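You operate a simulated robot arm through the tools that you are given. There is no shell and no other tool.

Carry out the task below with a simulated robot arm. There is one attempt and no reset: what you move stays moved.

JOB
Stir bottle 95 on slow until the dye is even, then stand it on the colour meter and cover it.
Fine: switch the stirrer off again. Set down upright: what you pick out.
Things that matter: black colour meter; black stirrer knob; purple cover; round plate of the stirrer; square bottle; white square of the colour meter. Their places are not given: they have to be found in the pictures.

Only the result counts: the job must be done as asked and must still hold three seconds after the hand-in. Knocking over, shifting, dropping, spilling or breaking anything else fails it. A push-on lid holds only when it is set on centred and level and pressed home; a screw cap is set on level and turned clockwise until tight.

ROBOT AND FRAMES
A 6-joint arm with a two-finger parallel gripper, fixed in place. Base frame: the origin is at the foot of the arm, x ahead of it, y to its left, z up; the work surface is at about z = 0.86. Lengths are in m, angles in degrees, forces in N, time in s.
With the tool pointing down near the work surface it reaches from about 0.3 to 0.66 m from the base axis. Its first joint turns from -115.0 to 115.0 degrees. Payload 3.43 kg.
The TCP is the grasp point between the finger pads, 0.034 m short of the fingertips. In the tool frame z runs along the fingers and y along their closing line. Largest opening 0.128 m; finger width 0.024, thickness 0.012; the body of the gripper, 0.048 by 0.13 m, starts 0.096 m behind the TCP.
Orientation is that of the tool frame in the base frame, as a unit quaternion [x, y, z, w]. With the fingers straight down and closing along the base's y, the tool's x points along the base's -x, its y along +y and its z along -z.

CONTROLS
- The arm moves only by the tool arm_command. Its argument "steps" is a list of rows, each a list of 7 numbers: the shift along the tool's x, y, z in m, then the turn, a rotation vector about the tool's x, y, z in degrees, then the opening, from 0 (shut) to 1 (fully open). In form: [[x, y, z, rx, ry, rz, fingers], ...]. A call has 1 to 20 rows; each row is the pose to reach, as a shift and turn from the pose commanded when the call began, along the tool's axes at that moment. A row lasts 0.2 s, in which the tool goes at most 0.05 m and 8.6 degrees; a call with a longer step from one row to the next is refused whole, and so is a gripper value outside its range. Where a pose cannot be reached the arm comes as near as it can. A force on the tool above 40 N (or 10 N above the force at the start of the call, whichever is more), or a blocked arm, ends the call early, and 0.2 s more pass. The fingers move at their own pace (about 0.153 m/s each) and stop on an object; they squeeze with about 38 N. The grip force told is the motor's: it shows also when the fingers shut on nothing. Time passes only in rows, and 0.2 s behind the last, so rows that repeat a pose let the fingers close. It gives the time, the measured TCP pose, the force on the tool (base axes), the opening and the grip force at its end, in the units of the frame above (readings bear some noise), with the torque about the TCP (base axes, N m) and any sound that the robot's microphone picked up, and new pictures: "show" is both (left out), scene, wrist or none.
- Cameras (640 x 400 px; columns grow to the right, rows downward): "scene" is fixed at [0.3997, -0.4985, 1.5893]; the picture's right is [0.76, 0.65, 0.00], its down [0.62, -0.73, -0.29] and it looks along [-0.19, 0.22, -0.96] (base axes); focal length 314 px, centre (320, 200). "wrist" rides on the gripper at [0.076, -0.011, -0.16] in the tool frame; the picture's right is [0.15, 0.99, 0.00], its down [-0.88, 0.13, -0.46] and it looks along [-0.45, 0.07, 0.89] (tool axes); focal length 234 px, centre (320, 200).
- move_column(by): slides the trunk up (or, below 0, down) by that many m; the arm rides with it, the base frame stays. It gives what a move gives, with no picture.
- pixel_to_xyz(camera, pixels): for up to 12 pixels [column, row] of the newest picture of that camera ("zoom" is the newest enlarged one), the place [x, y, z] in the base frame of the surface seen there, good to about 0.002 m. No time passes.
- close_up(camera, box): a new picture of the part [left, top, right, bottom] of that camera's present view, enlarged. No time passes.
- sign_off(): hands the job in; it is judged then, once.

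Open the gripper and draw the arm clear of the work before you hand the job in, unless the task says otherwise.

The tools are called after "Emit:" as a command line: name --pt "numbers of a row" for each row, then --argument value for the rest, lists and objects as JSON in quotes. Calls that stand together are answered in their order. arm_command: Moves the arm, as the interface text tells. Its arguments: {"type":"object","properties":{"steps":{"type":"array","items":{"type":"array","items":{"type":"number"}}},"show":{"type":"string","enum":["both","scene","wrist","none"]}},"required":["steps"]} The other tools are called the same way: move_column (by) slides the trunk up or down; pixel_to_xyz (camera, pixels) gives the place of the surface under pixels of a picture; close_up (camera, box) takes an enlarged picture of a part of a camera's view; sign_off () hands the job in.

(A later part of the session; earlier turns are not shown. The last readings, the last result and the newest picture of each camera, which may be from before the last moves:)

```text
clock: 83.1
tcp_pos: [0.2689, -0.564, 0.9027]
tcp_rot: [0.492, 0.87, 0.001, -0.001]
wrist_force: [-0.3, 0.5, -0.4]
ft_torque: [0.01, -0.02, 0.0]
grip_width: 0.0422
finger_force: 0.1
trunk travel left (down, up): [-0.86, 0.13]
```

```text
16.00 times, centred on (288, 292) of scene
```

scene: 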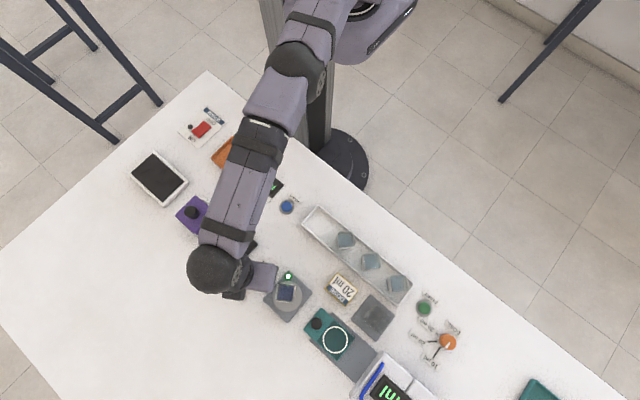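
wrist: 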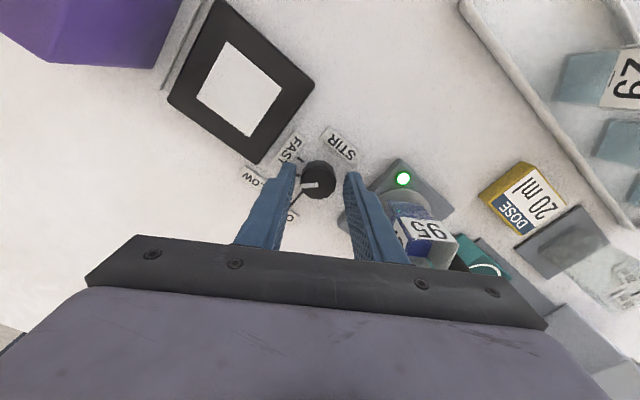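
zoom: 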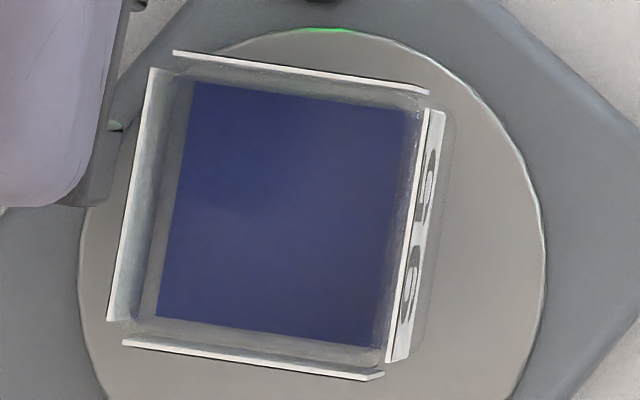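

The dye appears nearly uniform dark blue. I wait another 4 s and compare the same views.

Emit:
arm_command --pt "0 0 0 0 0 0 0.33" --pt "0 0 0 0 0 0 0.33" --pt "0 0 0 0 0 0 0.33" --pt "0 0 0 0 0 0 0.33" --pt "0 0 0 0 0 0 0.33" --pt "0 0 0 0 0 0 0.33" --pt "0 0 0 0 0 0 0.33" --pt "0 0 0 0 0 0 0.33" --pt "0 0 0 0 0 0 0.33" --pt "0 0 0 0 0 0 0.33" --pt "0 0 0 0 0 0 0.33" --pt "0 0 0 0 0 0 0.33" --pt "0 0 0 0 0 0 0.33" --pt "0 0 0 0 0 0 0.33" --pt "0 0 0 0 0 0 0.33" --pt "0 0 0 0 0 0 0.33" --pt "0 0 0 0 0 0 0.33" --pt "0 0 0 0 0 0 0.33" --pt "0 0 0 0 0 0 0.33" --pt "0 0 0 0 0 0 0.33" --show "wrist"

Emit:
close_up --camera "wrist" --box '[380, 180, 460, 280]'

Emit:
close_up --camera "scene" --box '[276, 280, 300, 304]'

```text
clock: 87.3
tcp_pos: [0.2692, -0.5639, 0.9039]
tcp_rot: [0.492, 0.871, 0.0, -0.001]
wrist_force: [0.3, -0.7, -0.6]
ft_torque: [0.01, -0.04, -0.01]
grip_width: 0.0421
finger_force: 0.0
trunk travel left (down, up): [-0.86, 0.13]
```

wrist: 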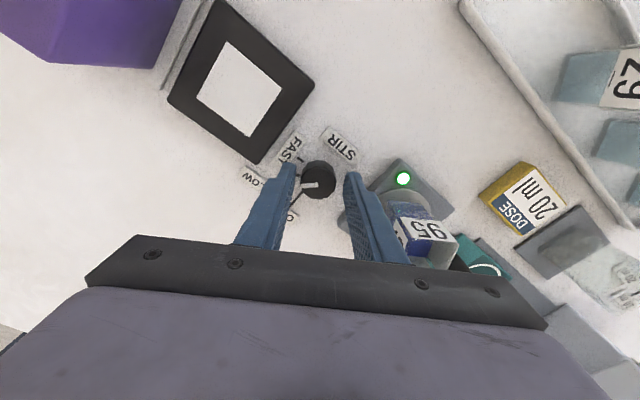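

```text
4.00 times, centred on (420, 230) of wrist
```

zoom: 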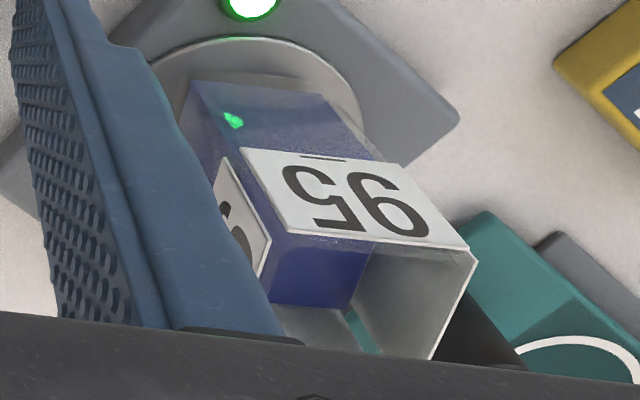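

```text
16.00 times, centred on (288, 292) of scene
```

zoom: 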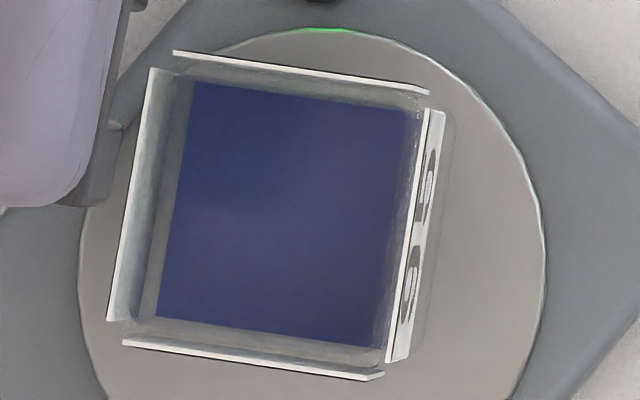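

The two views 4 s apart are the same: the dye is even. I now grip the knob again (shifting ~1.5 mm toward -y, as the side load told) to turn it back to OFF.

Emit:
arm_command --pt "-0.0012 -0.0007 0 0 0 0 0.33" --pt "-0.0012 -0.0007 0 0 0 0 0.25" --pt "-0.0012 -0.0007 0 0 0 0 0.15" --pt "-0.0012 -0.0007 0 0 0 0 0.15" --pt "-0.0012 -0.0007 0 0 0 0 0.15" --show "none"

```text
clock: 88.5
tcp_pos: [0.2688, -0.5657, 0.9026]
tcp_rot: [0.492, 0.871, 0.0, 0.0]
wrist_force: [-4.1, -2.3, -0.2]
ft_torque: [-0.35, 0.06, 0.0]
grip_width: 0.0287
finger_force: 44.8
trunk travel left (down, up): [-0.86, 0.13]
```

Gripped with little side load. I turn counter-clockwise by 45° back to OFF.

Emit:
arm_command --pt "0 0 0 0 0 -6 0.15" --pt "0 0 0 0 0 -13 0.15" --pt "0 0 0 0 0 -20 0.15" --pt "0 0 0 0 0 -27 0.15" --pt "0 0 0 0 0 -34 0.15" --pt "0 0 0 0 0 -40 0.15" --pt "0 0 0 0 0 -45 0.15" --pt "0 0 0 0 0 -45 0.15" --show "both"

Emit:
close_up --camera "wrist" --box '[230, 110, 390, 210]'

```text
clock: 90.3
tcp_pos: [0.2702, -0.566, 0.902]
tcp_rot: [0.123, 0.992, 0.002, -0.001]
wrist_force: [-0.8, 1.1, -4.0]
ft_torque: [-0.3, 0.09, -0.39]
grip_width: 0.0289
finger_force: 45.0
trunk travel left (down, up): [-0.86, 0.13]
```

scene: 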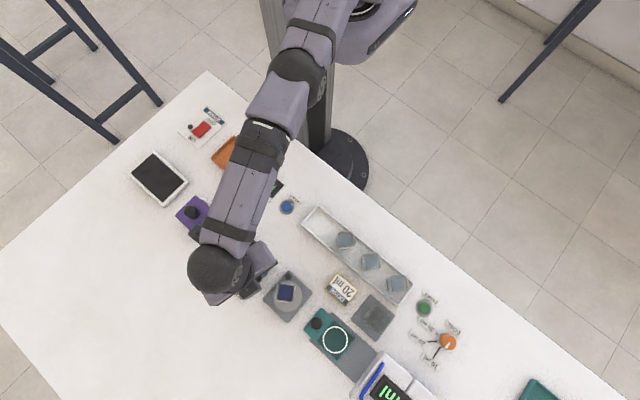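
wrist: 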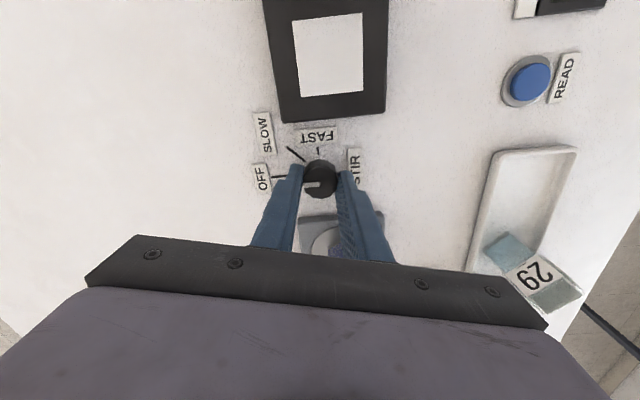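

```text
4.00 times, centred on (310, 160) of wrist
```

zoom: 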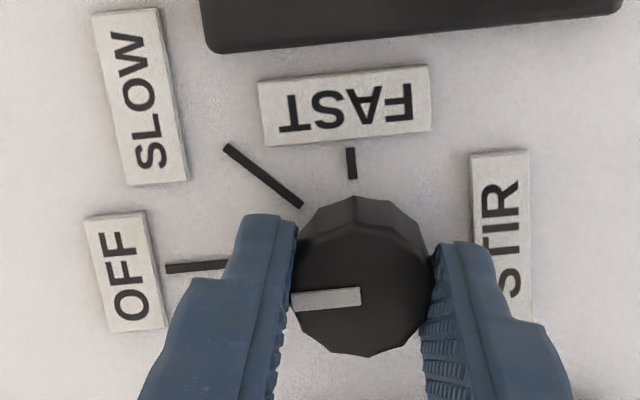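

The knob is back at OFF (a -0.39 N·m stop torque). I check the lamp.

Emit:
close_up --camera "scene" --box '[230, 255, 320, 325]'

```text
5.71 times, centred on (275, 290) of scene
```

zoom: 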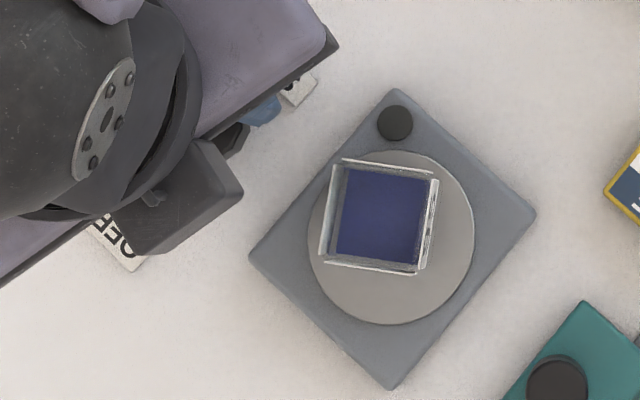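

The lamp is off and the dye stays even. I open the fingers, rise off the knob and draw inward.

Emit:
arm_command --pt "0 0 0 0 0 0 0.25" --pt "0 0 0 0 0 0 0.36" --pt "0 0 0 0 0 0 0.36" --pt "0 0 -0.012 0 0 0 0.36" --pt "0.002 0.002 -0.028 0 0 0 0.36" --pt "0.006 0.007 -0.045 0 0 0 0.36" --pt "0.01 0.012 -0.062 0 0 0 0.36" --pt "0.0127 0.0154 -0.08 0 0 0 0.36" --pt "0.0127 0.0154 -0.085 0 0 0 0.36" --show "none"

```text
clock: 92.3
tcp_pos: [0.2616, -0.5482, 0.9881]
tcp_rot: [0.122, 0.993, 0.001, -0.001]
wrist_force: [0.5, 0.4, 0.1]
ft_torque: [-0.03, -0.03, -0.03]
grip_width: 0.0462
finger_force: 0.1
trunk travel left (down, up): [-0.86, 0.13]
```

Clear of the knob. I go back to the staging point (0.306,-0.482) inside of the stirrer with yaw 57.6° and fingers opened to 0.058 m.

Emit:
arm_command --pt "-0.003 0.008 0 0 0 5 0.36" --pt "-0.007 0.02 0 0 0 11 0.4" --pt "-0.012 0.033 0 0 0 18 0.45" --pt "-0.016 0.046 0 0 0 25 0.45" --pt "-0.02 0.058 0 0 0 32 0.45" --pt "-0.024 0.068 0 0 0 39 0.45" --pt "-0.0269 0.0754 0 0 0 43.5 0.45" --pt "-0.0269 0.0754 0 0 0 43.5 0.45" --show "both"

```text
clock: 94.1
tcp_pos: [0.3057, -0.4814, 0.9881]
tcp_rot: [0.481, 0.876, 0.0, -0.001]
wrist_force: [0.3, 0.5, -0.9]
ft_torque: [0.0, -0.03, 0.0]
grip_width: 0.0576
finger_force: 0.0
trunk travel left (down, up): [-0.86, 0.13]
```

scene: 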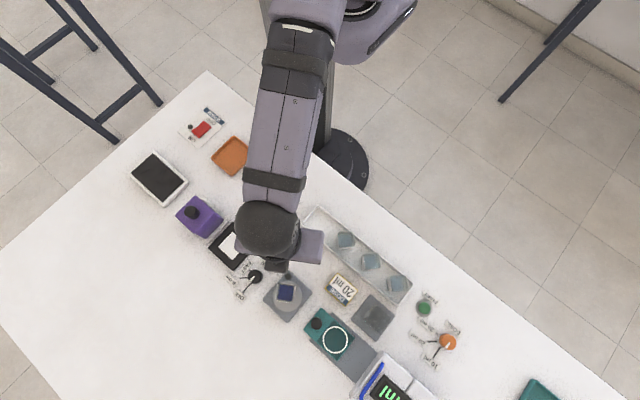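
wrist: 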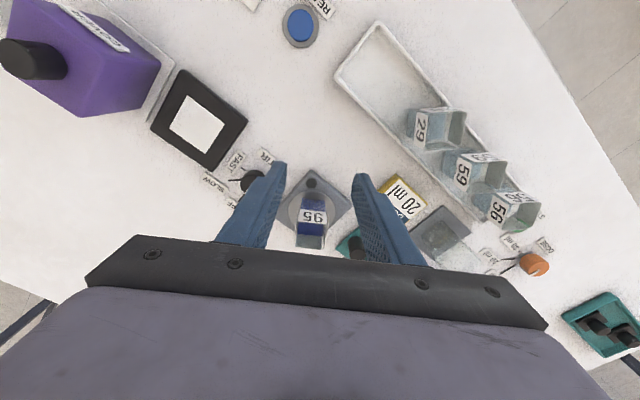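

I verify the knob's mark is on OFF before picking up the bottle.

Emit:
close_up --camera "scene" --box '[225, 255, 320, 325]'

```text
5.71 times, centred on (272, 290) of scene
```

zoom: 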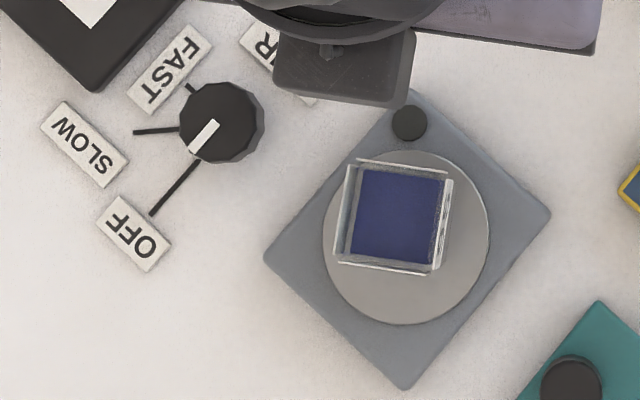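

Knob on OFF, lamp dark. I lower and slide outward so the fingers straddle the bottle as when it was set down.

Emit:
arm_command --pt "0 0 0.018 0 0 0 0.45" --pt "-0.005 0.0003 0.036 0 0 0 0.45" --pt "-0.018 0.0005 0.05 0 0 0 0.45" --pt "-0.032 0.0006 0.059 0 0 0 0.45" --pt "-0.044 0.0006 0.0625 0 0 0 0.45" --pt "-0.053 0.0006 0.0625 0 0 0 0.45" --pt "-0.058 0.0006 0.0625 0 0 0 0.45" --pt "-0.0605 0.0006 0.0625 0 0 0 0.45" --pt "-0.0605 0.0006 0.0625 0 0 0 0.45" --show "wrist"

Emit:
close_up --camera "wrist" --box '[260, 150, 380, 250]'

```text
clock: 96.1
tcp_pos: [0.3391, -0.5322, 0.9253]
tcp_rot: [0.481, 0.877, 0.001, -0.001]
wrist_force: [-0.2, -1.3, -0.2]
ft_torque: [-0.01, -0.02, -0.01]
grip_width: 0.0578
finger_force: 0.0
trunk travel left (down, up): [-0.86, 0.13]
```

wrist: 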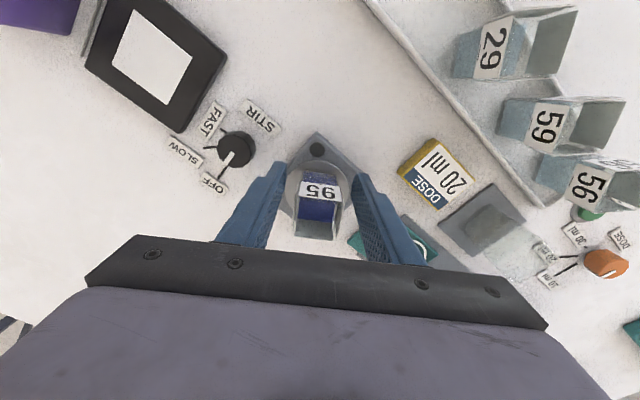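

```text
4.00 times, centred on (320, 200) of wrist
```

zoom: 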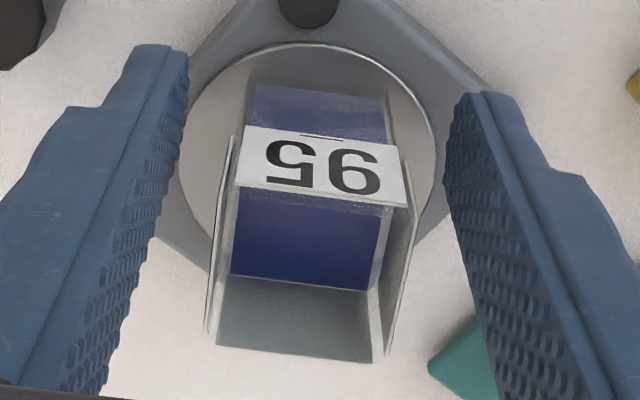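

The bottle is between the fingers again, dye uniform. I close gently.

Emit:
arm_command --pt "0 0 0 0 0 0 0.36" --pt "0 0 0 0 0 0 0.3" --pt "0 0 0 0 0 0 0.25" --pt "0 0 0 0 0 0 0.2" --pt "0 0 0 0 0 0 0.2" --pt "0 0 0 0 0 0 0.2" --show "none"

```text
clock: 97.5
tcp_pos: [0.3375, -0.5328, 0.9261]
tcp_rot: [0.481, 0.877, 0.0, 0.0]
wrist_force: [-0.1, 1.3, 0.5]
ft_torque: [0.04, -0.02, 0.01]
grip_width: 0.0331
finger_force: 38.1
trunk travel left (down, up): [-0.86, 0.13]
```

Gripped. I lift and draw inward gently.

Emit:
arm_command --pt "0 0 -0.004 0 0 0 0.2" --pt "0 0 -0.011 0 0 0 0.2" --pt "0.002 0 -0.02 0 0 0 0.2" --pt "0.008 0 -0.03 0 0 0 0.2" --pt "0.017 0 -0.04 0 0 0 0.2" --pt "0.028 0 -0.05 0 0 0 0.2" --pt "0.039 0 -0.06 0 0 0 0.2" --pt "0.046 0 -0.067 0 0 0 0.2" --pt "0.05 0 -0.07 0 0 0 0.2" --pt "0.05 0 -0.07 0 0 0 0.2" --show "both"

```text
clock: 99.7
tcp_pos: [0.3118, -0.49, 0.9961]
tcp_rot: [0.48, 0.877, 0.001, -0.001]
wrist_force: [-0.2, 0.0, -0.7]
ft_torque: [0.0, 0.0, -0.04]
grip_width: 0.033
finger_force: 37.6
trunk travel left (down, up): [-0.86, 0.13]
```

scene: 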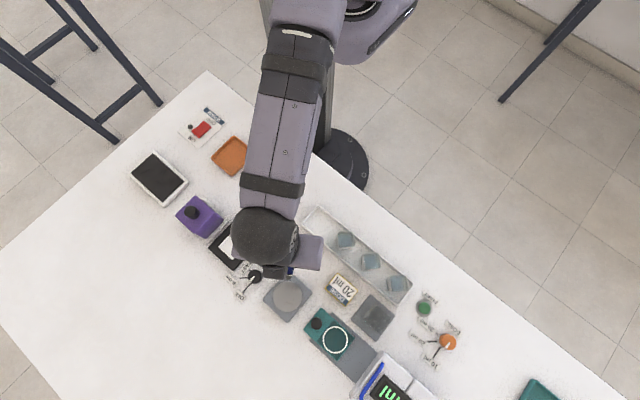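
wrist: 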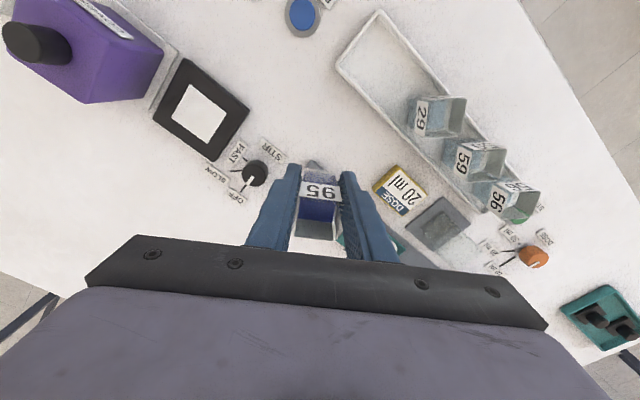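

Bottle is held level. I carry it to above the colour meter (bottle centre to (0.180,-0.548)), turning to yaw 0 so its sides line up with the white square.

Emit:
arm_command --pt "0.0006 -0.0031 0 0 0 -1.1 0.2" --pt "0.0021 -0.0108 0 0 0 -4.0 0.2" --pt "0.0045 -0.0232 0 0 0 -8.6 0.2" --pt "0.0075 -0.0387 0 0 0 -14.4 0.2" --pt "0.0108 -0.0557 0 0 0 -20.7 0.2" --pt "0.0144 -0.0742 0 0 0 -27.6 0.2" --pt "0.0181 -0.0928 0 0 0 -34.4 0.2" --pt "0.0214 -0.1098 0 0 0 -40.8 0.2" --pt "0.0244 -0.1252 0 0 0 -46.5 0.2" --pt "0.0271 -0.1391 0 0 0 -51.7 0.2" --pt "0.0289 -0.1484 0 0 0 -55.1 0.2" --pt "0.0301 -0.1546 0 0 0 -57.4 0.2" --pt "0.0301 -0.1546 0 0 0 -57.4 0.2" --show "both"

```text
clock: 102.5
tcp_pos: [0.1651, -0.5483, 0.9956]
tcp_rot: [0.001, 1.0, 0.0, -0.001]
wrist_force: [0.8, -0.4, -0.4]
ft_torque: [0.01, 0.0, -0.01]
grip_width: 0.0333
finger_force: 37.8
trunk travel left (down, up): [-0.86, 0.13]
```

scene: 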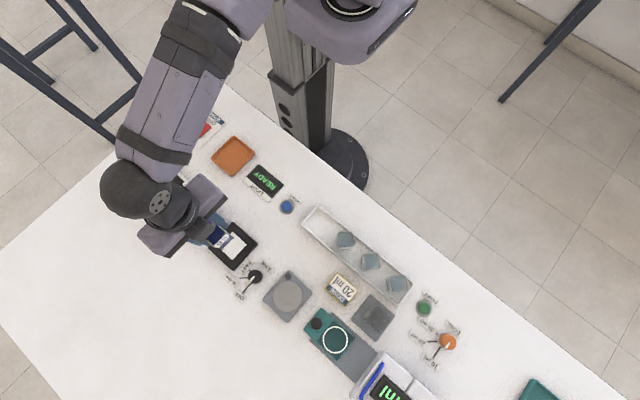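
wrist: 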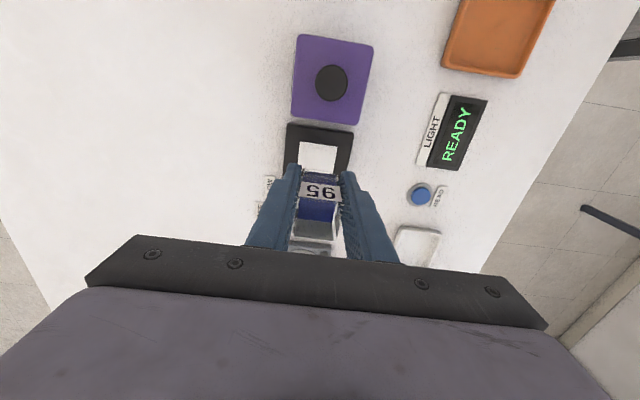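

At (0.165,-0.548), yaw 0, no flags. I measure the held bottle's rim in the wrist view to get its exact centre.

Emit:
close_up --camera "wrist" --box '[280, 160, 360, 250]'

Emit:
close_up --camera "scene" --box '[200, 215, 260, 275]'

```text
4.44 times, centred on (320, 205) of wrist
```

zoom: 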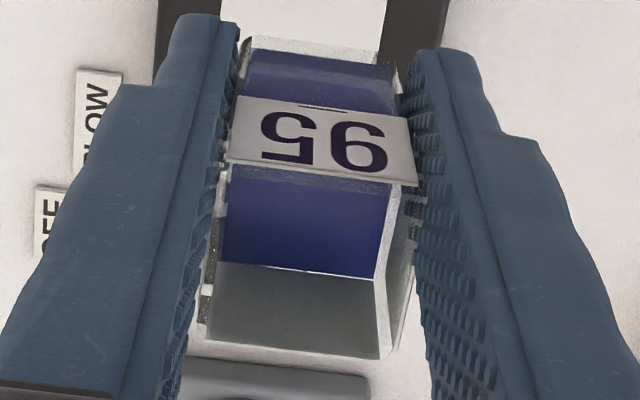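

```text
6.67 times, centred on (230, 245) of scene
```

zoom: 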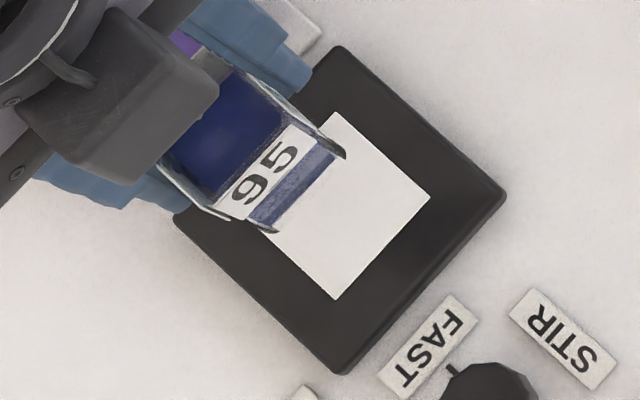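

Emit:
pixel_to_xyz --camera "zoom" --pixels '[[217, 213], [298, 125], [212, 205], [340, 155], [333, 150], [275, 230], [255, 170], [330, 118], [425, 195], [336, 295]]'

Emit:
close_up --camera "wrist" --box '[280, 160, 360, 250]'

Emit:
pixel_to_xyz --camera "zoom" --pixels '[[228, 162], [415, 185], [320, 175], [235, 100], [408, 120], [205, 320], [380, 355], [290, 342]]'

```text
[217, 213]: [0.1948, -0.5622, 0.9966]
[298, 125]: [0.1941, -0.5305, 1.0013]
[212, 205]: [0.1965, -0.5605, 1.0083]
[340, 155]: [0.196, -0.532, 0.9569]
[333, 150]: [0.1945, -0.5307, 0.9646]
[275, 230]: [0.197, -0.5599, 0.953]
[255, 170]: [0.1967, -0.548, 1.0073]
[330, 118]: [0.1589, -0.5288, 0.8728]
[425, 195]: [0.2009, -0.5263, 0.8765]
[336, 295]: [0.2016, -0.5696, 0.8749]
```

```text
4.44 times, centred on (320, 205) of wrist
```

zoom: 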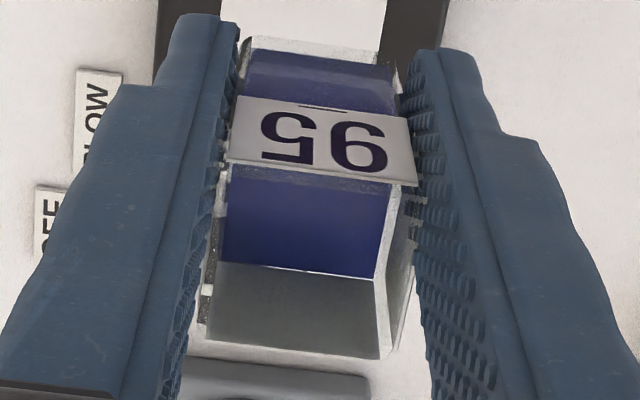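

```text
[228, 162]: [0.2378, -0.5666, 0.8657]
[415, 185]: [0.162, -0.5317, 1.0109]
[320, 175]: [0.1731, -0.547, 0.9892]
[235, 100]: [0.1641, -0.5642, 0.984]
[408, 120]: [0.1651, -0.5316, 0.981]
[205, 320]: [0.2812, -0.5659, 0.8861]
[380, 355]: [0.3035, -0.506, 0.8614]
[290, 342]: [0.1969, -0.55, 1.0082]
```

The held bottle's centre is (0.1795,-0.548), matching the white square. I lower toward the meter (contact expected at TCP z ≈ 0.922).

Emit:
arm_command --pt "0 0 0.006 0 0 0 0.2" --pt "0 0 0.018 0 0 0 0.2" --pt "0 0 0.033 0 0 0 0.2" --pt "0 0 0.047 0 0 0 0.2" --pt "0 0 0.058 0 0 0 0.2" --pt "0 0 0.066 0 0 0 0.2" --pt "0 0 0.07 0 0 0 0.2" --pt "0 0 0.071 0 0 0 0.2" --pt "0 0 0.071 0 0 0 0.2" --show "none"

```text
clock: 104.5
tcp_pos: [0.1655, -0.5474, 0.9252]
tcp_rot: [0.001, 1.0, 0.001, -0.002]
wrist_force: [-0.6, 0.2, -0.1]
ft_torque: [-0.01, 0.03, 0.02]
grip_width: 0.0329
finger_force: 38.2
trunk travel left (down, up): [-0.86, 0.13]
```

Emit:
arm_command --pt "0 0 0.0008 0 0 0 0.2" --pt "0 0 0.0016 0 0 0 0.2" --pt "0 0 0.0022 0 0 0 0.2" --pt "0 0 0.0022 0 0 0 0.2" --show "none"

```text
clock: 105.5
tcp_pos: [0.1642, -0.5472, 0.9226]
tcp_rot: [0.001, 1.0, 0.001, -0.001]
wrist_force: [0.3, -0.4, 0.6]
ft_torque: [0.0, -0.01, 0.03]
grip_width: 0.0332
finger_force: 37.8
trunk travel left (down, up): [-0.86, 0.13]
```

No contact yet at 0.9226; I continue with half-millimetre steps.

Emit:
arm_command --pt "0 0 0.0006 0 0 0 0.2" --pt "0 0 0.0011 0 0 0 0.2" --pt "0 0 0.0011 0 0 0 0.2" --show "none"

```text
clock: 106.3
tcp_pos: [0.1648, -0.5471, 0.9219]
tcp_rot: [0.001, 1.0, 0.001, -0.001]
wrist_force: [-0.8, -1.1, 0.3]
ft_torque: [0.0, 0.0, 0.01]
grip_width: 0.0332
finger_force: 37.5
trunk travel left (down, up): [-0.86, 0.13]
```

Emit:
arm_command --pt "0 0 0.0006 0 0 0 0.2" --pt "0 0 0.0011 0 0 0 0.2" --pt "0 0 0.0011 0 0 0 0.2" --show "none"

```text
clock: 107.1
tcp_pos: [0.1642, -0.5478, 0.9206]
tcp_rot: [0.001, 1.0, 0.0, 0.0]
wrist_force: [0.4, 1.8, 3.5]
ft_torque: [0.03, 0.0, 0.05]
grip_width: 0.033
finger_force: 37.6
trunk travel left (down, up): [-0.86, 0.13]
```

Contact (3.5 N). I open the fingers and rise straight up.

Emit:
arm_command --pt "0 0 0 0 0 0 0.3" --pt "0 0 0 0 0 0 0.38" --pt "0 0 0 0 0 0 0.45" --pt "0 0 0 0 0 0 0.45" --pt "0 0 -0.012 0 0 0 0.45" --pt "0 0 -0.03 0 0 0 0.45" --pt "0 0 -0.055 0 0 0 0.45" --pt "0 0 -0.08 0 0 0 0.45" --pt "0 0 -0.105 0 0 0 0.45" --pt "0 0 -0.12 0 0 0 0.45" --pt "0 0 -0.12 0 0 0 0.45" --show "both"

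Emit:
close_up --camera "scene" --box '[200, 215, 260, 275]'

```text
clock: 109.5
tcp_pos: [0.1631, -0.5489, 1.0412]
tcp_rot: [0.002, 1.0, 0.001, -0.001]
wrist_force: [0.1, -0.7, -0.3]
ft_torque: [-0.02, 0.02, 0.04]
grip_width: 0.0578
finger_force: 0.1
trunk travel left (down, up): [-0.86, 0.13]
```

scene: 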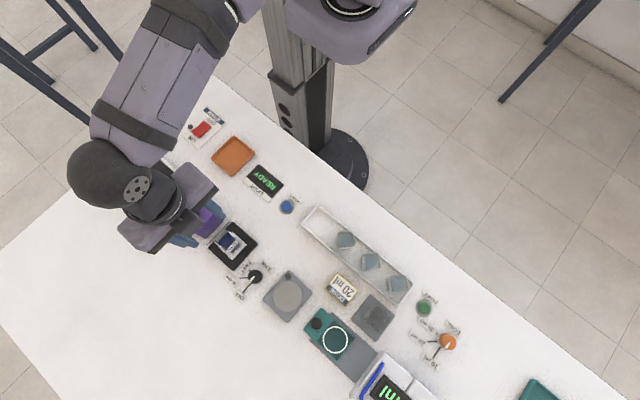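
wrist: 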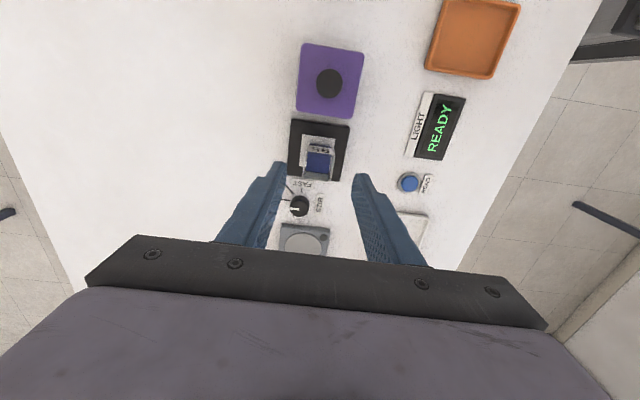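

```text
6.67 times, centred on (230, 245) of scene
```

zoom: 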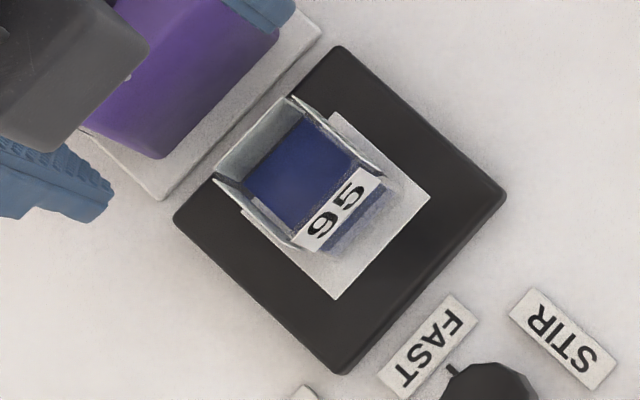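

The bottle stands on the white square. I measure its rim to know its centre for the cover.

Emit:
pixel_to_xyz --camera "zoom" --pixels '[[215, 178], [292, 98], [222, 190], [290, 243], [302, 108], [380, 175], [295, 245], [375, 172], [330, 212], [254, 137]]'

Emit:
close_up --camera "wrist" --box '[280, 30, 380, 195]'

```text
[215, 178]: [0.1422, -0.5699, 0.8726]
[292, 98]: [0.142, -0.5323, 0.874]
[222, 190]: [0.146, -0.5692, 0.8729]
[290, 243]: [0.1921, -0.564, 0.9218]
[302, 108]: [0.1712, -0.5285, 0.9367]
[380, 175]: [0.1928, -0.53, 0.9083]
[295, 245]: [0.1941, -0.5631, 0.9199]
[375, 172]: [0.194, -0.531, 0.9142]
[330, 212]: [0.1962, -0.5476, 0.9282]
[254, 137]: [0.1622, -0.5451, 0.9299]
```

```text
2.42 times, centred on (330, 112) of wrist
```

zoom: 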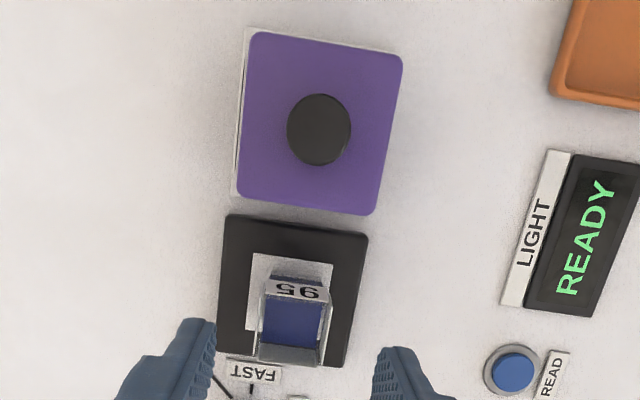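

I measure the cover's knob and top from this wrist view.

Emit:
pixel_to_xyz --camera "zoom" --pixels '[[319, 130], [290, 130], [348, 130], [319, 97], [319, 162], [257, 40], [397, 62], [368, 207], [243, 185], [320, 200], [392, 130], [250, 110]]'

Emit:
close_up --camera "wrist" --box '[290, 35, 370, 125]'

```text
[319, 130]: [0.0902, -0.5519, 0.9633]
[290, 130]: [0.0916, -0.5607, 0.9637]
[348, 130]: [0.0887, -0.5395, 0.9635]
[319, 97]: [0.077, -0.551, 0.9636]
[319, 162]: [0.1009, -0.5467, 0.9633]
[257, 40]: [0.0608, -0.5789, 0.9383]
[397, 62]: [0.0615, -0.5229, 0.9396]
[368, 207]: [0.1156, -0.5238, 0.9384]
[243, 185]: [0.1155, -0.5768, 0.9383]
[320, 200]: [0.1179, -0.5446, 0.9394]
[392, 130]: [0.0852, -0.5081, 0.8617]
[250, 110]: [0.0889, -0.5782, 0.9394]
```

```text
4.44 times, centred on (330, 80) of wrist
```

zoom: 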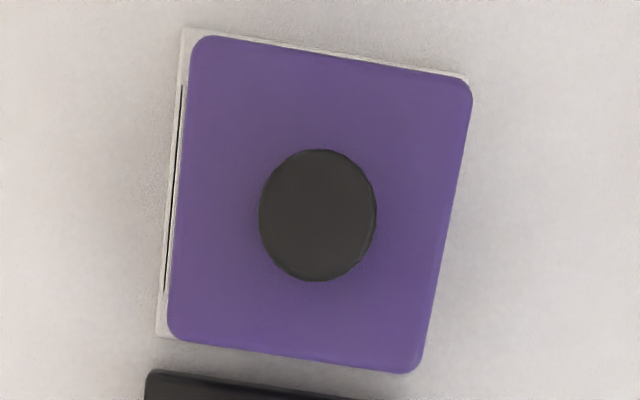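

Cover centre ≈ (0.090,-0.5493), its knob ≈ 0.024 m wide, z 0.940–0.9635. I move above it at the present height.

Emit:
arm_command --pt "0.01 0 0 0 0 0 0.42" --pt "0.025 -0.0005 0 0 0 0 0.4" --pt "0.042 -0.001 0 0 0 0 0.4" --pt "0.058 -0.001 0 0 0 0 0.4" --pt "0.069 -0.001 0 0 0 0 0.4" --pt "0.074 -0.001 0 0 0 0 0.4" --pt "0.074 -0.001 0 0 0 0 0.4" --show "both"

Emit:
close_up --camera "wrist" --box '[250, 90, 390, 230]'

```text
clock: 111.1
tcp_pos: [0.0897, -0.5486, 1.0407]
tcp_rot: [0.0, 1.0, 0.001, -0.001]
wrist_force: [-0.5, 0.9, 0.1]
ft_torque: [-0.01, -0.01, -0.02]
grip_width: 0.0511
finger_force: 0.0
trunk travel left (down, up): [-0.86, 0.13]
```

scene: 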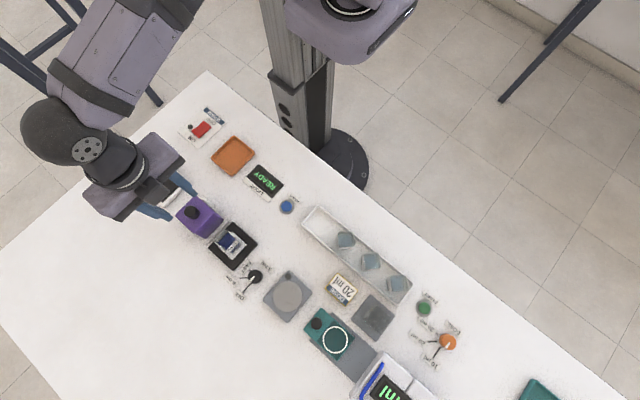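
wrist: 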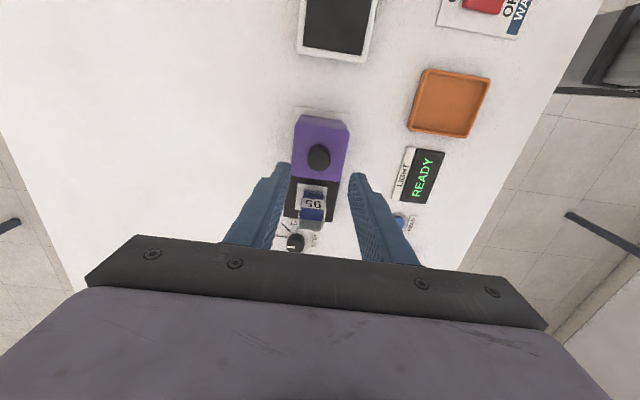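

```text
2.86 times, centred on (320, 160) of wrist
```

zoom: 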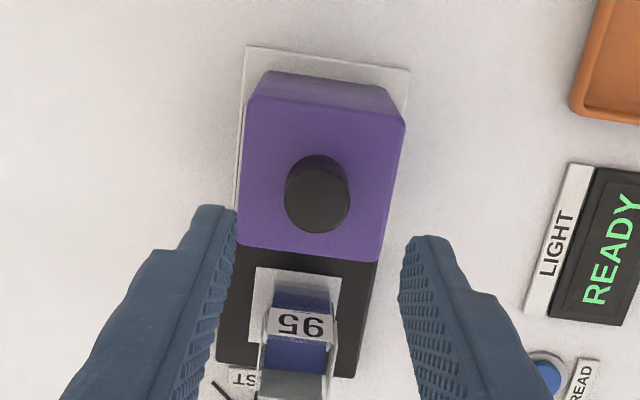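

Emit:
pixel_to_xyz --camera "zoom" --pixels '[[317, 200], [287, 198], [346, 203], [318, 172], [317, 230], [248, 98], [402, 122], [378, 257], [240, 243], [255, 170], [398, 170], [300, 90]]'

Emit:
close_up --camera "scene" --box '[170, 190, 262, 275]'

```text
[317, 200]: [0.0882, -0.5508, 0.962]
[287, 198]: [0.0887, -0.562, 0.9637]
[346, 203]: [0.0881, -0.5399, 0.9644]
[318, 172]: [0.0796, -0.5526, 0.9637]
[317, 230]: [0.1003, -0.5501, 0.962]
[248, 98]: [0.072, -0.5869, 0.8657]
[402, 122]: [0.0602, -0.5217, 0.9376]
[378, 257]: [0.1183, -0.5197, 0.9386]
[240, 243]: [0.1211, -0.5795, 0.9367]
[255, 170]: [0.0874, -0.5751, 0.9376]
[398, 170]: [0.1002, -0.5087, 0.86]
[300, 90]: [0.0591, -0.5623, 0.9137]
```

```text
4.71 times, centred on (216, 232) of scene
```

zoom: 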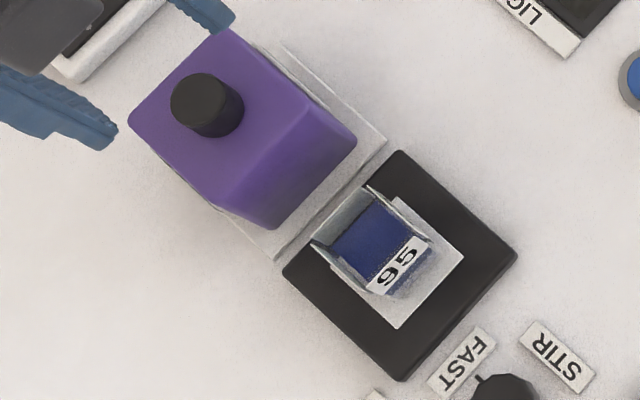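

I check the bottle's base on the white square more closely before covering.

Emit:
close_up --camera "scene" --box '[212, 222, 254, 264]'

```text
9.52 times, centred on (233, 243) of scene
```

zoom: 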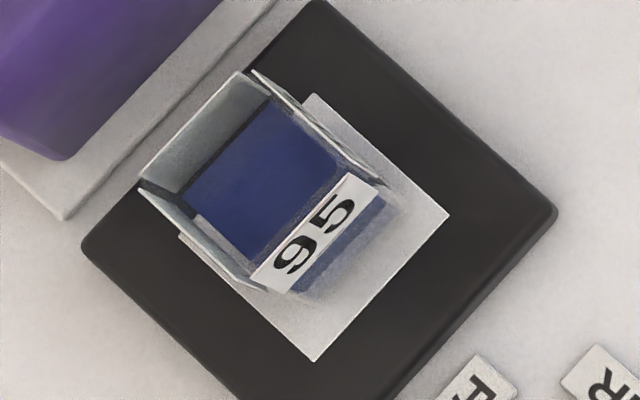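

Emit:
pixel_to_xyz --camera "zoom" --pixels '[[380, 205], [305, 290], [345, 250], [355, 260], [365, 270], [255, 72], [375, 178], [142, 188], [255, 285], [300, 95], [315, 355], [445, 215]]'

```text
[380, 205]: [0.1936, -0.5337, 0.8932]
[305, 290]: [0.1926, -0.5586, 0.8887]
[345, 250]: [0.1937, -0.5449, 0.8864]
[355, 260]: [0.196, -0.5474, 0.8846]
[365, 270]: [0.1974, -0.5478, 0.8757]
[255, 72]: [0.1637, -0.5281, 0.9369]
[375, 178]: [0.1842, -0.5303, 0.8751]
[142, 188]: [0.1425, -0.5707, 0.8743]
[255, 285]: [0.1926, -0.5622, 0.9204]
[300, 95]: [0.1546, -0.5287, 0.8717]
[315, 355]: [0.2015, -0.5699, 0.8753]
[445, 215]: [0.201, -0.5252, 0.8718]
```

The bottle's base front edge is at x ≈ 0.197, i.e. it is centred on the white square. Now I lower onto the cover's knob (TCP z ≈ 0.977, fingertips 3 mm above the purple top).

Emit:
arm_command --pt "0 -0.001 0.015 0 0 0 0.4" --pt "0 -0.001 0.03 0 0 0 0.4" --pt "0 -0.001 0.045 0 0 0 0.4" --pt "0 -0.001 0.056 0 0 0 0.4" --pt "0 -0.001 0.062 0 0 0 0.4" --pt "0 -0.001 0.0635 0 0 0 0.4" --pt "0 -0.001 0.0635 0 0 0 0.4" --show "wrist"

```text
clock: 112.7
tcp_pos: [0.0926, -0.5505, 0.9768]
tcp_rot: [0.001, 1.0, 0.001, 0.0]
wrist_force: [-0.5, -1.2, -0.1]
ft_torque: [0.01, 0.05, -0.04]
grip_width: 0.0513
finger_force: 0.1
trunk travel left (down, up): [-0.86, 0.13]
```

wrist: 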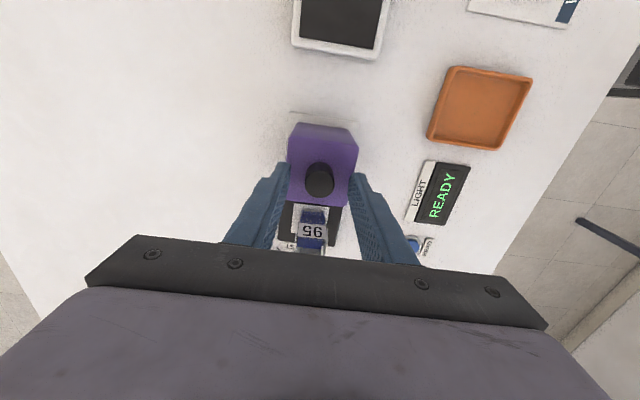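

In position, no contact. I close on the cover's knob.

Emit:
arm_command --pt "0 0 0 0 0 0 0.3" --pt "0 0 0 0 0 0 0.22" --pt "0 0 0 0 0 0 0.15" --pt "0 0 0 0 0 0 0.1" --pt "0 0 0 0 0 0 0.1" --pt "0 0 0 0 0 0 0.1" --show "none"

```text
clock: 114.1
tcp_pos: [0.0898, -0.5495, 0.9781]
tcp_rot: [0.001, 1.0, 0.001, -0.001]
wrist_force: [0.0, 0.8, 0.6]
ft_torque: [0.02, 0.02, 0.02]
grip_width: 0.0228
finger_force: 38.0
trunk travel left (down, up): [-0.86, 0.13]
```

Gripped (0.0228 m). I lift the cover straight up 0.10 m.

Emit:
arm_command --pt "0 0 -0.005 0 0 0 0.1" --pt "0 0 -0.014 0 0 0 0.1" --pt "0 0 -0.028 0 0 0 0.1" --pt "0 0 -0.045 0 0 0 0.1" --pt "0 0 -0.062 0 0 0 0.1" --pt "0 0 -0.078 0 0 0 0.1" --pt "0 0 -0.09 0 0 0 0.1" --pt "0 0 -0.098 0 0 0 0.1" --pt "0 0 -0.1 0 0 0 0.1" --pt "0 0 -0.1 0 0 0 0.1" --show "both"

Emit:
close_up --camera "scene" --box '[140, 180, 262, 275]'

```text
clock: 116.3
tcp_pos: [0.0909, -0.5481, 1.0764]
tcp_rot: [0.001, 1.0, 0.001, -0.001]
wrist_force: [-0.3, -0.9, -2.1]
ft_torque: [-0.02, 0.04, -0.03]
grip_width: 0.0227
finger_force: 37.7
trunk travel left (down, up): [-0.86, 0.13]
```

scene: 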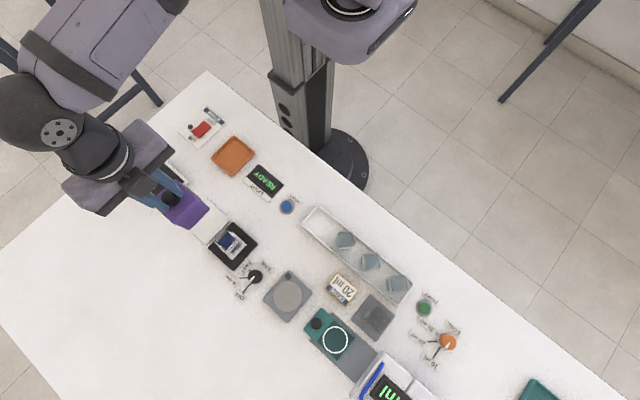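
wrist: 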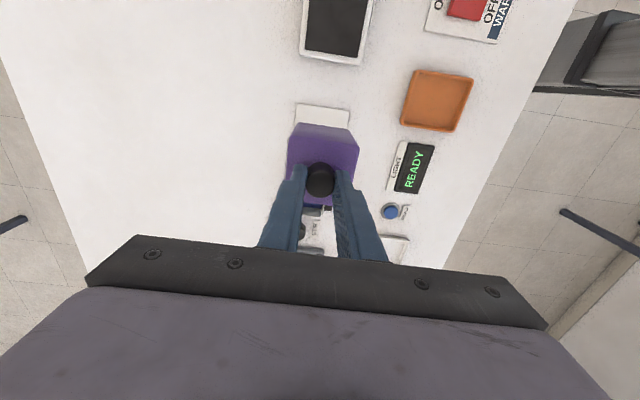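

```text
4.21 times, centred on (201, 228) of scene
```

zoom: 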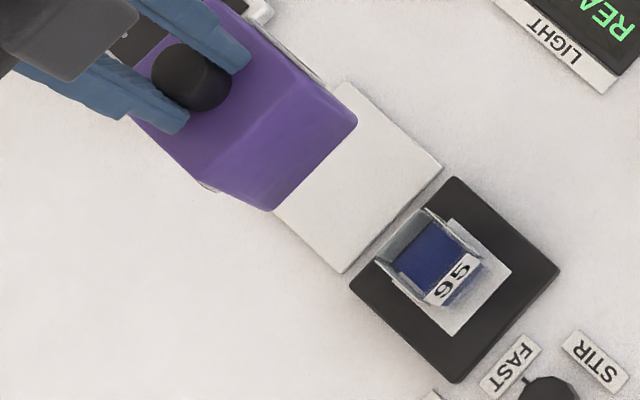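

The cover is up. I measure its lower corners in the hand to know its centre and height.

Emit:
pixel_to_xyz --camera "zoom" --pixels '[[352, 120], [271, 204], [355, 128], [280, 60], [200, 175], [240, 130], [190, 70], [310, 160], [300, 170], [262, 205]]'

```text
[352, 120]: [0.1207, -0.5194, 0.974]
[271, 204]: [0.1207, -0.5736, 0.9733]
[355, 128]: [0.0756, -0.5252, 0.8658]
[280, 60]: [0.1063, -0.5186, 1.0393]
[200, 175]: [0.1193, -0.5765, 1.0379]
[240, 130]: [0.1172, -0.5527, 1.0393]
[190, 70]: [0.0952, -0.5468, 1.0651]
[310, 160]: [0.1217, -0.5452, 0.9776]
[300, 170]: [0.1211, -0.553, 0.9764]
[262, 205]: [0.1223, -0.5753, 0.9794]
```

Cover's lower rim is at z ≈ 0.972, its centre ≈ (0.0905,-0.549). I carry it level to above the bottle at (0.1797,-0.548).

Emit:
arm_command --pt "-0.004 0.0002 0 0 0 0 0.1" --pt "-0.012 0.0004 0 0 0 0 0.1" --pt "-0.024 0.0006 0 0 0 0 0.1" --pt "-0.038 0.0008 0 0 0 0 0.1" --pt "-0.052 0.001 0 0 0 0 0.1" --pt "-0.065 0.0012 0 0 0 0 0.1" --pt "-0.076 0.0014 0 0 0 0 0.1" --pt "-0.084 0.0015 0 0 0 0 0.1" --pt "-0.088 0.0016 0 0 0 0 0.1" --pt "-0.0893 0.0017 0 0 0 0 0.1" --pt "-0.0893 0.0017 0 0 0 0 0.1" --show "both"

Emit:
close_up --camera "scene" --box '[180, 205, 270, 285]'

```text
clock: 118.7
tcp_pos: [0.1799, -0.5485, 1.0756]
tcp_rot: [0.001, 1.0, 0.0, 0.0]
wrist_force: [0.0, -0.7, -0.2]
ft_torque: [-0.03, 0.02, 0.03]
grip_width: 0.0227
finger_force: 37.9
trunk travel left (down, up): [-0.86, 0.13]
```

scene: 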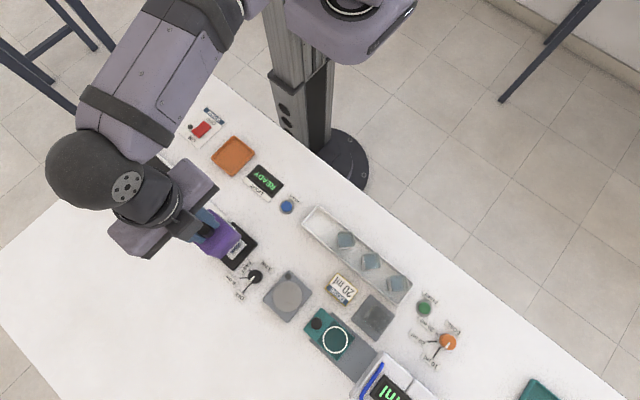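
wrist: 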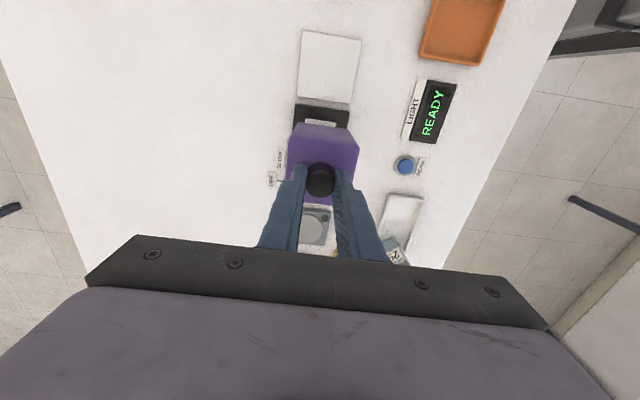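

```text
5.00 times, centred on (225, 245) of scene
```

zoom: 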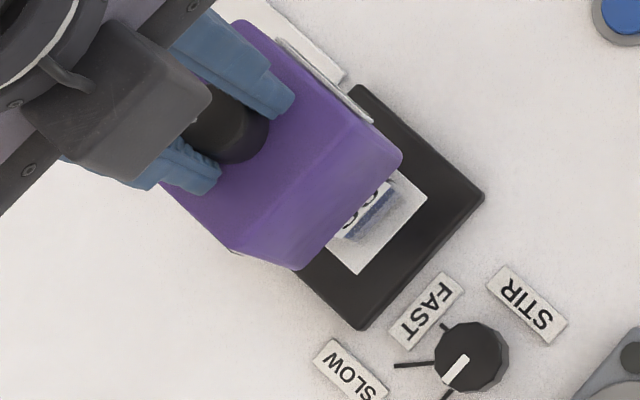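

Emit:
pixel_to_xyz --camera "zoom" --pixels '[[397, 155], [300, 262], [350, 205], [330, 112], [235, 215], [395, 165], [290, 262], [380, 125], [250, 250], [345, 215]]'

```text
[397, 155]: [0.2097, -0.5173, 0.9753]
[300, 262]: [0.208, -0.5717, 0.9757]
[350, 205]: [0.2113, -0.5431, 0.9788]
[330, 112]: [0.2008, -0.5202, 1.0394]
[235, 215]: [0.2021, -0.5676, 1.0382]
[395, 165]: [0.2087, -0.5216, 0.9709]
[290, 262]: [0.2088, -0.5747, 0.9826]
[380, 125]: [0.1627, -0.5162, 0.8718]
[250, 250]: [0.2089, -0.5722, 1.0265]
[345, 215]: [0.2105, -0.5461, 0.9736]
```

Cover centre ≈ (0.1805,-0.547), bottle centre (0.1795,-0.5475): aligned. I lower slowly over the bottle, stopping shortly above the meter.

Emit:
arm_command --pt "0.0005 -0.0005 0.006 0 0 0 0.1" --pt "0.0005 -0.0005 0.014 0 0 0 0.1" --pt "0.0005 -0.0005 0.022 0 0 0 0.1" --pt "0.0005 -0.0005 0.03 0 0 0 0.1" --pt "0.0005 -0.0005 0.038 0 0 0 0.1" --pt "0.0005 -0.0005 0.046 0 0 0 0.1" --pt "0.0005 -0.0005 0.054 0 0 0 0.1" --pt "0.0005 -0.0005 0.062 0 0 0 0.1" --pt "0.0005 -0.0005 0.07 0 0 0 0.1" --pt "0.0005 -0.0005 0.077 0 0 0 0.1" --pt "0.0005 -0.0005 0.082 0 0 0 0.1" --pt "0.0005 -0.0005 0.084 0 0 0 0.1" --pt "0.0005 -0.0005 0.084 0 0 0 0.1" --show "scene"

```text
clock: 121.5
tcp_pos: [0.1795, -0.5489, 0.9919]
tcp_rot: [0.001, 1.0, 0.001, -0.001]
wrist_force: [-0.1, 0.3, -0.6]
ft_torque: [0.0, -0.02, -0.01]
grip_width: 0.0226
finger_force: 38.0
trunk travel left (down, up): [-0.86, 0.13]
```

scene: 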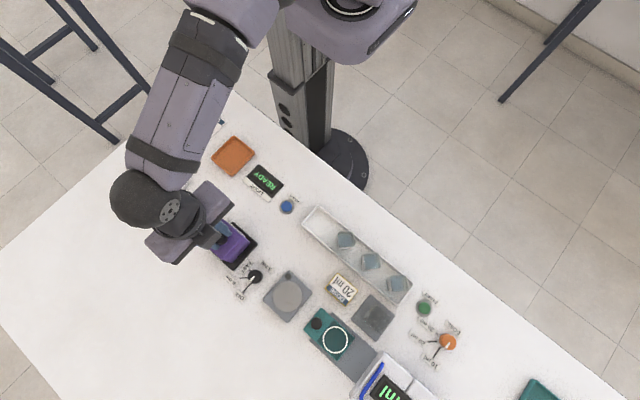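

The cover came down around the bottle without contact (TCP z 0.992). I go on in 1 mm steps to the meter's top.

Emit:
arm_command --pt "0 0 0.0015 0 0 0 0.1" --pt "0 0 0.003 0 0 0 0.1" --pt "0 0 0.004 0 0 0 0.1" --pt "0 0 0.005 0 0 0 0.1" --pt "0 0 0.005 0 0 0 0.1" --show "none"

```text
clock: 122.7
tcp_pos: [0.1792, -0.548, 0.9868]
tcp_rot: [0.002, 1.0, 0.001, -0.002]
wrist_force: [-0.8, 1.1, -0.5]
ft_torque: [-0.03, -0.03, -0.01]
grip_width: 0.0226
finger_force: 38.4
trunk travel left (down, up): [-0.86, 0.13]
```

Emit:
arm_command --pt "0 0 0.0008 0 0 0 0.1" --pt "0 0 0.0016 0 0 0 0.1" --pt "0 0 0.0024 0 0 0 0.1" --pt "0 0 0.0024 0 0 0 0.1" --show "none"

```text
clock: 123.7
tcp_pos: [0.1784, -0.5484, 0.9846]
tcp_rot: [0.001, 1.0, 0.001, 0.0]
wrist_force: [-0.2, 0.4, -0.6]
ft_torque: [0.01, 0.0, 0.02]
grip_width: 0.0227
finger_force: 37.3
trunk travel left (down, up): [-0.86, 0.13]
```

Emit:
arm_command --pt "0 0 0.0008 0 0 0 0.1" --pt "0 0 0.0016 0 0 0 0.1" --pt "0 0 0.0022 0 0 0 0.1" --pt "0 0 0.0022 0 0 0 0.1" --show "none"

```text
clock: 124.7
tcp_pos: [0.1795, -0.5475, 0.9841]
tcp_rot: [0.001, 1.0, -0.002, 0.0]
wrist_force: [0.3, -0.2, 9.6]
ft_torque: [0.07, 0.18, 0.0]
grip_width: 0.0227
finger_force: 38.5
trunk travel left (down, up): [-0.86, 0.13]
```

Contact: 9.6 N upward at z 0.984, as expected for resting on the meter. I look at the seat before releasing.

Emit:
close_up --camera "scene" --box '[190, 210, 270, 280]'

```text
5.71 times, centred on (230, 245) of scene
```

zoom: 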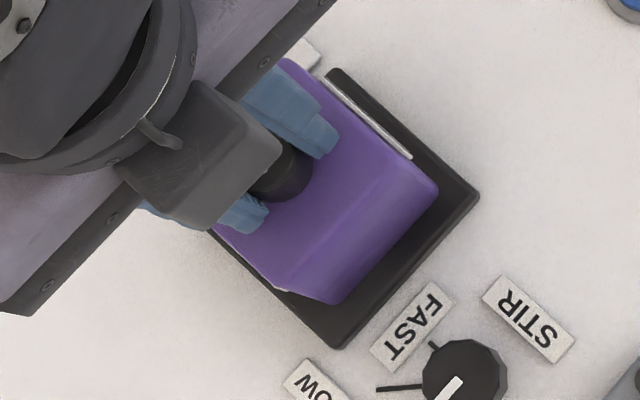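

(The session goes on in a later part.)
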